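You operate a simulated robot arm through the tools that you are given. There is no shell and no other tool. Be economical: measure what you need, move in short steps, check, and stop when the job is done.

Carry out the task below with a simulated robot arm. There is one attempt and no reset: what you move stays moved.

TASK
Press the caliper zero key three times.

It is judged by the outcome, as a careful person would: the job done as asked, and still so three seconds after it is handed in. It fails if anything else is knocked over, pushed out of place, dropped, spilled or broken.

THE ROBOT
A 6-joint arm with a two-finger parallel gripper, fixed in place. Base frame: the origin is at the foot of the arm, x ahead of it, y to its left, z up. Lengths are in mm, angles in rad, forces in N, time in s.
With the tool pointing down near the work surface it reaches from about 260 to 680 mm from the base axis. Its first joint turns from -1.152 to 1.152 rad. Payload 2.9 kg.
Tool frame: the origin (TCP) lies between the finger pads and is the grasp point; the fingertips stand 30 mm ahead of it; z points along the fingers, y is the line along which they close. The gripper opens to 110 mm. The fingers are 20 mm wide and 10 mm thick; the gripper's body (48 by 112 mm) begins 55 mm behind the TCP.
Orientation is that of the tool frame in the base frame, as a unit quaternion [x, y, z, w]. With the fingers straight down and closing along the base's y, the tool's x points along the base's -x, its y along +y and its z along -z.

THE INTERFACE
- The arm moves only by the tool step_arm. Its argument "targets" is a list that holds one entry, the list of rows, each a list of 7 numbers: the opening, from 0 (shut) to 1 (fully open), then the shift along the base's x, y, z in mm, then the turn, a rotation vector about the base's x, y, z in degrees. In form: [[[hand, dx, dy, dz, rx, ry, rz], ...]]. A call has 1 to 20 rows; each row is the pose to reach, as a shift and turn from the pose commanded when the call began. A row lasts 0.2 s, in which the tool goes at most 50 mm and 0.15 rad; a call with a longer step from one row to the next is refused whole, and so is a gripper value outside its range. A pose out of reach is approached as far as the arm can. The call stops where the force on the tool passes 40 N (or 10 N more than at its start, if that is more) or the arm is blocked; 0.2 s more then pass. The fingers move at their own pace (about 108 mm/s each) and stop on an object; they squeeze with about 34 N. The grip force told is the motor's: it shows also when the fingers shut on nothing. Time passes only in rows, and 0.2 s behind the last, so rows that repeat a pose let the fingers close. It gives the time, the measured TCP pose, the force on the tool (base axes), the opening and the grip force at its end, in the units of the frame above (readings bear some noise).
- Cameras (640 x 400 px; columns grow to the right, rows downward): "scene" is fixed at [79, 425.2, 1410.2]; the picture's right is [-0.78, -0.63, 0.00], its down [-0.21, 0.26, -0.94] and it looks along [0.59, -0.73, -0.34] (base axes); focal length 313 px, centre (320, 200). "wrist" rides on the gripper at [-36, 0, -57] in the tool frame; the picture's right is [0.00, -1.00, 0.00], its down [0.97, 0.00, -0.24] and it looks along [0.24, 0.00, 0.97] (tool axes); focal length 218 px, centre (320, 200).
- grab_frame(camera): a new picture of that camera. No time passes.
- point_at(camera, pixels): for up to 12 pixels [column, row] of the newest picture of that camera ("zoom" is the newest enlarged one), the place [x, y, z] in the base frame of the surface seen there, good to about 3 mm. No time passes.
- close_up(camera, box): a new picture of the part [left, top, right, bottom] of that camera's present view, enlarged. No time passes.
- job_done(): hands the job in; it is judged then, once.

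Work in short steps. Measure before you move; look again where a grasp or a placing could have gone wrong, and mend it. You have 60 turns and 20 pictures in all, the two below and enlarged ones among them. Open the gripper and draw the arm clear of the work before you hand the job in, unless the task says otherwise; then end with one line.

The tools are called after "Call:" by a JSON object that holds its "method" and its "body". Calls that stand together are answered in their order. step_arm: Moves the arm, as the interface text tells. Its arguments: {"type":"object","properties":{"targets":{"type":"array","items":{"type":"array","items":{"type":"array","items":{"type":"number"}}}}},"required":["targets"]} The other tools are called the same way: grab_frame (camera) takes a picture; point_at (camera, pixels) gives the place of the surface under pixels of a picture; close_up (camera, box) takes an enlarged picture of a part of a camera's view; job_done () hands the job in.

At the start:

```text
t: 0.0
ee_pos: [442.6, -165.5, 1118.8]
tcp_rot: [0.0, 1.0, 0.0, -0.001]
contact_force: [0.7, 0.2, 0.3]
opening: 110.1
finger_force: 0.0
```

scene: 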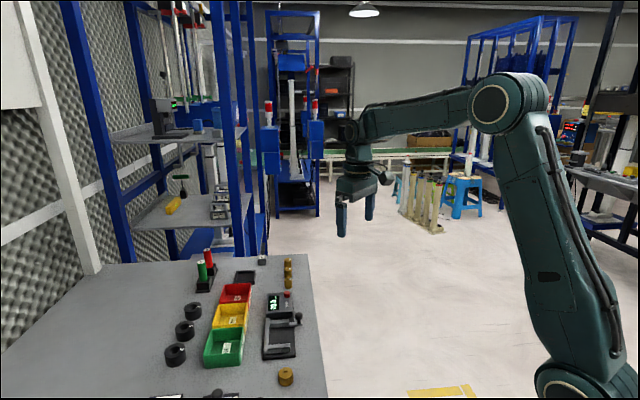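
wrist: 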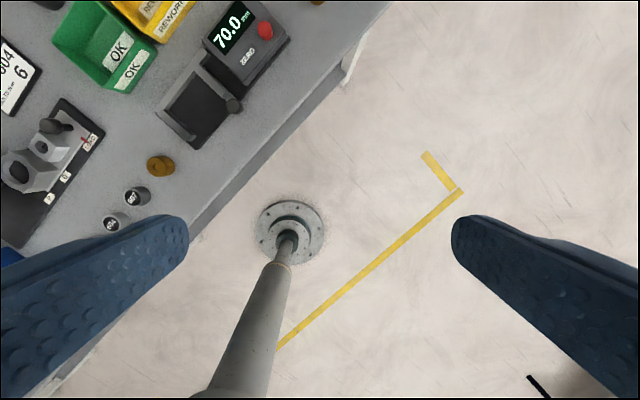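

The wrist view shows the caliper with a display, a red button at about (265,30) and a "ZERO" label near (246,58). I take a close-up of each camera to identify the key.

Call:
{"method": "close_up", "body": {"camera": "wrist", "box": [140, 0, 320, 150]}}

Call:
{"method": "close_up", "body": {"camera": "scene", "box": [180, 240, 340, 400]}}

Call:
{"method": "point_at", "body": {"camera": "wrist", "pixels": [[265, 30], [246, 58], [255, 40], [215, 30], [250, 80], [232, 104], [195, 105], [275, 60]]}}

```text
2.67 times, centred on (230, 75) of wrist
```

zoom: 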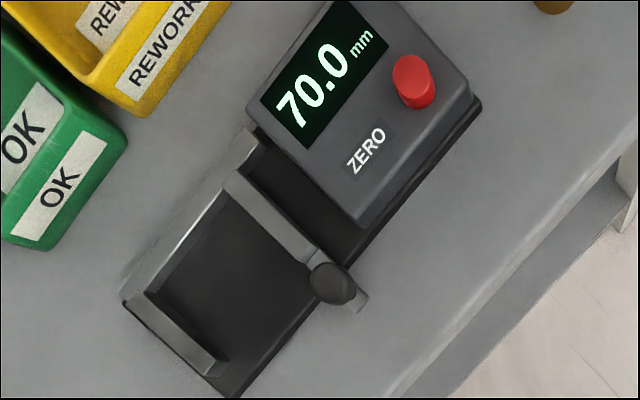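

```text
2.50 times, centred on (260, 320) of scene
```

zoom: 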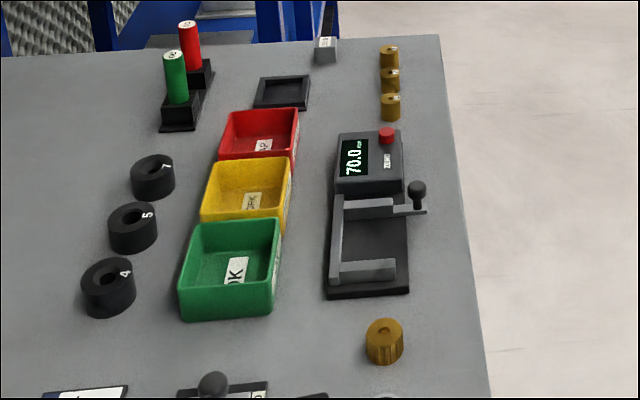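

```text
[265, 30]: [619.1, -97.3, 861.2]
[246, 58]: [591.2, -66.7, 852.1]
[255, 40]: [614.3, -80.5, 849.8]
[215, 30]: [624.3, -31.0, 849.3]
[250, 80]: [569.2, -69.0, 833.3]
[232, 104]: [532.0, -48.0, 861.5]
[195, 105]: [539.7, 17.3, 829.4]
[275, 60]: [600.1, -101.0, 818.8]
```

The red button beside the "ZERO" label is the key, with its top at about z=861. I measure its top and surroundings in the scene zoom, around (387,133).

Call:
{"method": "point_at", "body": {"camera": "zoom", "pixels": [[386, 131], [381, 131], [392, 131], [386, 141], [387, 160], [372, 135], [417, 187], [390, 100], [440, 150], [355, 155], [400, 180]]}}

Call:
{"method": "step_arm", "body": {"targets": [[[0, 40, 15, 0, 0, 0, 0], [0, 80, 30, 0, 0, 0, 0], [0, 115, 48, 0, 0, 0, 0], [0, 140, 70, 0, 0, 0, 0], [0, 140, 70, 0, 0, 0, 0]]]}}

Call:
{"method": "grab_frame", "body": {"camera": "wrist"}}

```text
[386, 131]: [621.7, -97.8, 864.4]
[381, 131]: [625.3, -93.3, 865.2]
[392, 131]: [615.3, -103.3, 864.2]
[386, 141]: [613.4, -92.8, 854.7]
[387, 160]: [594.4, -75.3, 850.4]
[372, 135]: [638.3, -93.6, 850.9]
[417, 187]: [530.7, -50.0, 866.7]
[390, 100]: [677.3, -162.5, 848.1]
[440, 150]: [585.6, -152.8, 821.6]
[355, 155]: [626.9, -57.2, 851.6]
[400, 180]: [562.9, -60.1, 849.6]
```

```text
t: 1.2
ee_pos: [584.4, -95.9, 1116.0]
tcp_rot: [0.001, 1.0, 0.0, -0.001]
contact_force: [0.1, 0.2, -0.1]
opening: 0.0
finger_force: 34.4
```

```text
15 pictures are left
```

wrist: 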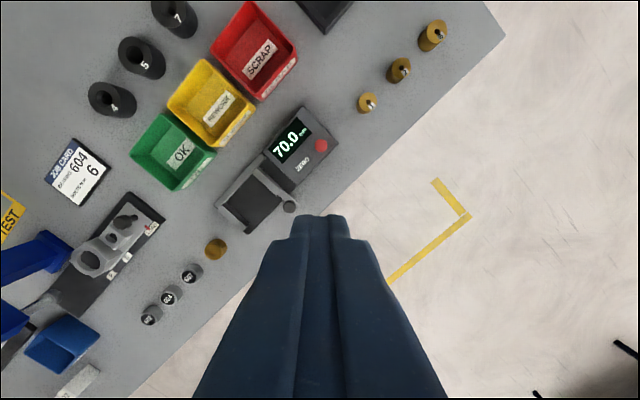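

Button top is at about (619.5, -98, 864). I move over it and descend to tip z≈885 with the gripper shut.

Call:
{"method": "step_arm", "body": {"targets": [[[0, 35, -2, 0, 0, 0, 0], [0, 35, -2, -40, 0, 0, 0], [0, 35, -2, -80, 0, 0, 0], [0, 35, -2, -120, 0, 0, 0], [0, 35, -2, -160, 0, 0, 0], [0, 35, -2, -185, 0, 0, 0], [0, 35, -2, -200, 0, 0, 0], [0, 35, -2, -200, 0, 0, 0]]]}}

Call:
{"method": "close_up", "body": {"camera": "scene", "box": [220, 240, 340, 315]}}

Call:
{"method": "grab_frame", "body": {"camera": "wrist"}}

```text
t: 3.0
ee_pos: [615.2, -98.2, 917.0]
tcp_rot: [0.0, 1.0, 0.0, 0.0]
contact_force: [-1.0, 0.4, 0.8]
opening: 0.0
finger_force: 33.7
```

```text
5.33 times, centred on (280, 278) of scene
```

zoom: 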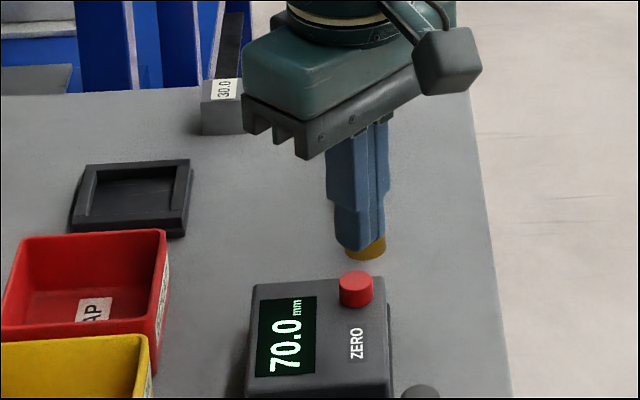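

```text
13 pictures are left
```

wrist: 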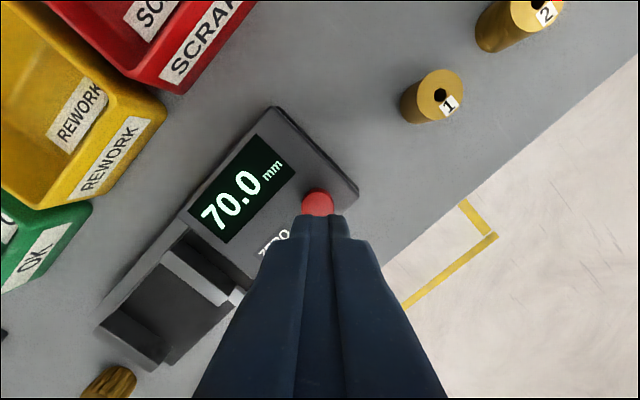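

Tip is about 23 mm above the key and slightly short in x (the key shows at (317,200) just beyond the fingertip). I shift +4.5 in x and descend to just above the key.

Call:
{"method": "step_arm", "body": {"targets": [[[0, 4.5, 1, 0, 0, 0, 0], [0, 4.5, 1, -10, 0, 0, 0], [0, 4.5, 1, -18, 0, 0, 0], [0, 4.5, 1, -18, 0, 0, 0]]]}}

Call:
{"method": "close_up", "body": {"camera": "scene", "box": [250, 260, 330, 310]}}

```text
t: 4.0
ee_pos: [621.9, -96.0, 899.3]
tcp_rot: [0.001, 1.0, 0.0, 0.0]
contact_force: [-0.1, 0.7, 0.2]
opening: 0.0
finger_force: 33.8
```

```text
8.00 times, centred on (290, 285) of scene
```

zoom: 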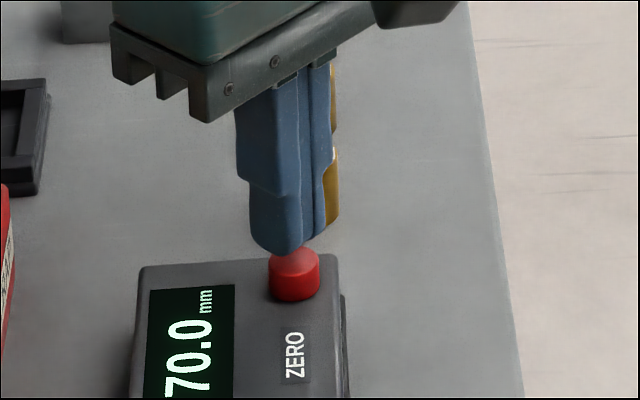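

Tip is about 5 mm above the key, a couple of mm to the picture's left; I correct by (-2,-1.5) and press down slowly.

Call:
{"method": "step_arm", "body": {"targets": [[[0, -2, -1.5, 0, 0, 0, 0], [0, -2, -1.5, -2, 0, 0, 0], [0, -2, -1.5, -4, 0, 0, 0], [0, -2, -1.5, -5, 0, 0, 0], [0, -2, -1.5, -6, 0, 0, 0], [0, -2, -1.5, -7, 0, 0, 0], [0, -2, -1.5, -8, 0, 0, 0]]]}}

Call:
{"method": "close_up", "body": {"camera": "scene", "box": [250, 260, 330, 310]}}

```text
t: 5.6
ee_pos: [621.3, -98.9, 892.3]
tcp_rot: [0.0, 1.0, 0.0, 0.0]
contact_force: [0.4, -0.3, -0.4]
opening: 0.0
finger_force: 33.9
```

```text
8.00 times, centred on (290, 285) of scene
```

zoom: 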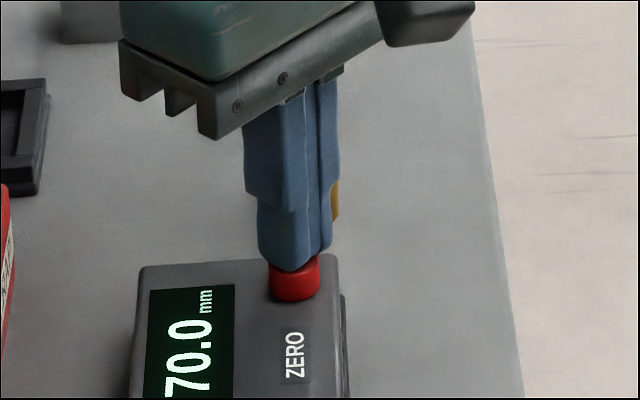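

No force yet; the tip is at the key top. I go on down in 0.5–1 mm rows, only 4 mm this time.

Call:
{"method": "step_arm", "body": {"targets": [[[0, 0, 0, -1, 0, 0, 0], [0, 0, 0, -2, 0, 0, 0], [0, 0, 0, -3, 0, 0, 0], [0, 0, 0, -3, 0, 0, 0]]]}}

Call:
{"method": "close_up", "body": {"camera": "scene", "box": [250, 260, 330, 310]}}

```text
t: 6.6
ee_pos: [620.8, -98.0, 889.6]
tcp_rot: [0.0, 1.0, 0.0, 0.0]
contact_force: [-0.3, 0.7, 1.9]
opening: 0.3
finger_force: 33.9
```

```text
8.00 times, centred on (290, 285) of scene
```

zoom: 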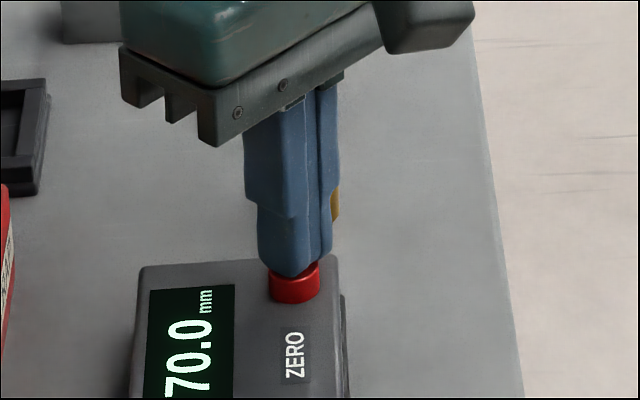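

Contact has begun (about 2 N), and the display still shows 70.0. I press a further 3 mm.

Call:
{"method": "step_arm", "body": {"targets": [[[0, 0, 0, -1, 0, 0, 0], [0, 0, 0, -2, 0, 0, 0], [0, 0, 0, -3, 0, 0, 0], [0, 0, 0, -3, 0, 0, 0]]]}}

Call:
{"method": "close_up", "body": {"camera": "scene", "box": [250, 260, 330, 310]}}

```text
t: 7.6
ee_pos: [620.9, -98.6, 886.7]
tcp_rot: [0.0, 1.0, 0.0, 0.0]
contact_force: [0.7, -2.0, 6.2]
opening: 0.0
finger_force: 33.8
```

```text
8.00 times, centred on (290, 285) of scene
```

zoom: 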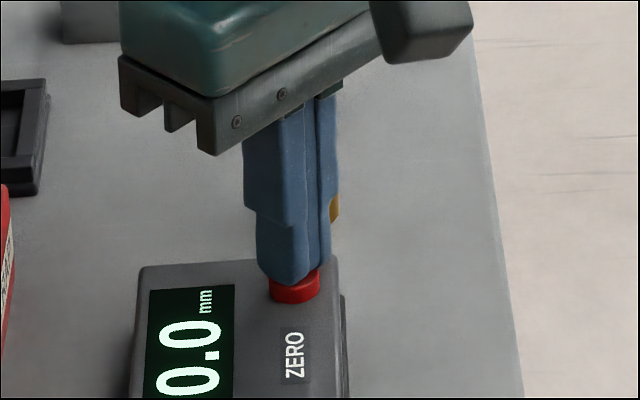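

The display went to 0.0 — one press is registered. I release fully (10 mm up), then make a second press to the same depth plus 0.5 mm.

Call:
{"method": "step_arm", "body": {"targets": [[[0, 0, 0, 4, 0, 0, 0], [0, 0, 0, 10, 0, 0, 0], [0, 0, 0, 10, 0, 0, 0], [0, 0, 0, 10, 0, 0, 0]]]}}

Call:
{"method": "close_up", "body": {"camera": "scene", "box": [250, 260, 330, 310]}}

Call:
{"method": "step_arm", "body": {"targets": [[[0, 0, 0, -4, 0, 0, 0], [0, 0, 0, -7, 0, 0, 0], [0, 0, 0, -9, 0, 0, 0], [0, 0, 0, -10.5, 0, 0, 0], [0, 0, 0, -10.5, 0, 0, 0]]]}}

Call:
{"method": "close_up", "body": {"camera": "scene", "box": [250, 260, 330, 310]}}

```text
t: 8.6
ee_pos: [623.2, -98.1, 897.7]
tcp_rot: [-0.001, 1.0, 0.0, -0.001]
contact_force: [0.2, 0.2, 0.4]
opening: 0.0
finger_force: 33.8
```

```text
8.00 times, centred on (290, 285) of scene
```

zoom: 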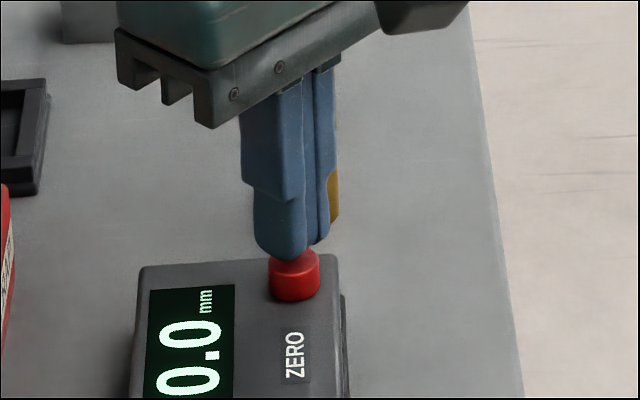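

```text
t: 9.8
ee_pos: [621.3, -98.0, 884.9]
tcp_rot: [0.0, 1.0, 0.0, 0.0]
contact_force: [-1.6, 3.1, 6.3]
opening: 0.1
finger_force: 34.2
```

```text
8.00 times, centred on (290, 285) of scene
```

zoom: 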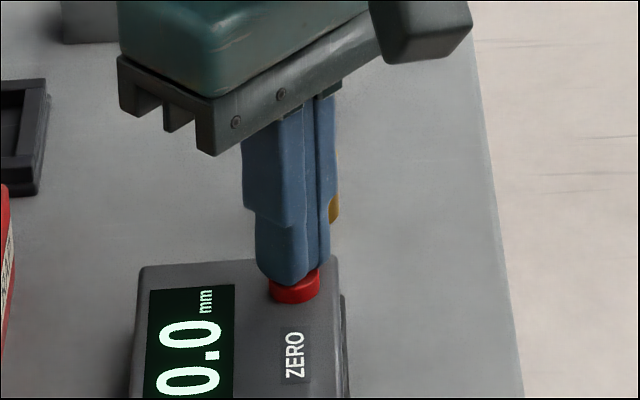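

The key sprang back fully between presses, and the second press reached the same depth and force (6.3 N). I release fully and make the third press.

Call:
{"method": "step_arm", "body": {"targets": [[[0, 0, 0, 4, 0, 0, 0], [0, 0, 0, 10.5, 0, 0, 0], [0, 0, 0, 10.5, 0, 0, 0], [0, 0, 0, 10.5, 0, 0, 0]]]}}

Call:
{"method": "step_arm", "body": {"targets": [[[0, 0, 0, -4, 0, 0, 0], [0, 0, 0, -7, 0, 0, 0], [0, 0, 0, -9, 0, 0, 0], [0, 0, 0, -10.5, 0, 0, 0], [0, 0, 0, -10.5, 0, 0, 0]]]}}

Call:
{"method": "close_up", "body": {"camera": "scene", "box": [250, 260, 330, 310]}}

```text
t: 10.8
ee_pos: [621.1, -97.4, 895.7]
tcp_rot: [-0.001, 1.0, 0.0, 0.0]
contact_force: [0.0, -0.4, 0.1]
opening: 0.2
finger_force: 34.0
```

```text
t: 12.0
ee_pos: [620.9, -98.1, 886.1]
tcp_rot: [0.0, 1.0, 0.0, 0.001]
contact_force: [1.3, -0.3, 5.6]
opening: 0.0
finger_force: 33.9
```

```text
8.00 times, centred on (290, 285) of scene
```

zoom: 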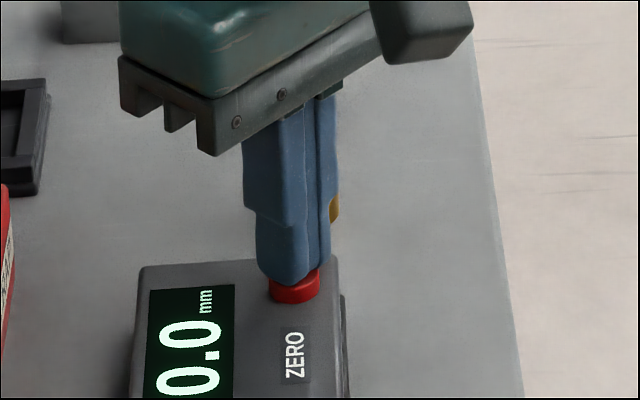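

The third press matches the first two in depth and force. I raise the arm straight up well clear and open the gripper only at height.

Call:
{"method": "step_arm", "body": {"targets": [[[0, 0, 0, 10, 0, 0, 0], [0, 0, 0, 45, 0, 0, 0], [0, 0, 0, 90, 0, 0, 0], [0, 0, 0, 135, 0, 0, 0], [0, 0, 0, 180, 0, 0, 0], [0.5, 0, 0, 220, 0, 0, 0], [1, -30, -15, 230, 0, 0, 0], [1, -70, -35, 230, 0, 0, 0], [1, -110, -55, 230, 0, 0, 0], [1, -110, -55, 230, 0, 0, 0]]]}}

Call:
{"method": "grab_frame", "body": {"camera": "scene"}}

```text
t: 14.2
ee_pos: [510.4, -154.5, 1112.5]
tcp_rot: [0.0, 1.0, 0.0, 0.0]
contact_force: [-0.9, 0.1, -0.6]
opening: 110.1
finger_force: 0.1
```

```text
5 pictures are left
```

scene: 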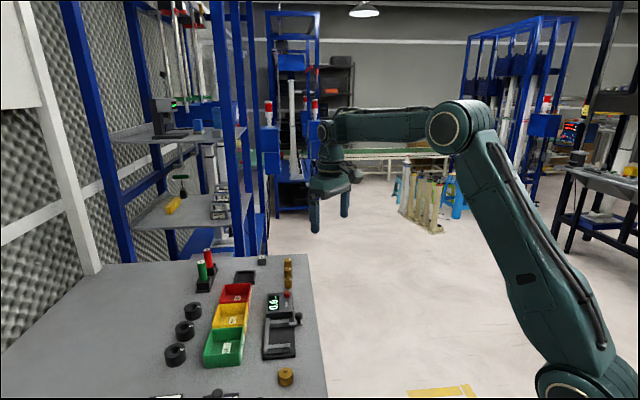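

All is in place and the arm is clear. I check the display around (275,302) once more.

Call:
{"method": "close_up", "body": {"camera": "scene", "box": [240, 280, 320, 330]}}

```text
8.00 times, centred on (280, 305) of scene
```

zoom: 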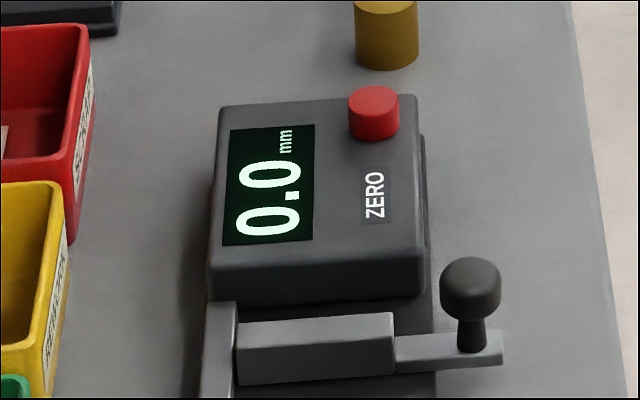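

The display reads 0.0, the key is back up, and nothing else has moved; I hand the job in.

Call:
{"method": "job_done", "body": {}}

```text
The job is handed in.
```

I pressed the caliper's zero key three times, backing the tip off the key after each press. The display reads 0.0 mm. It changed on the first press; the second and third can only be judged by matching depth and force (about 6 N). Nothing else was moved, and the arm is clear with the gripper open.
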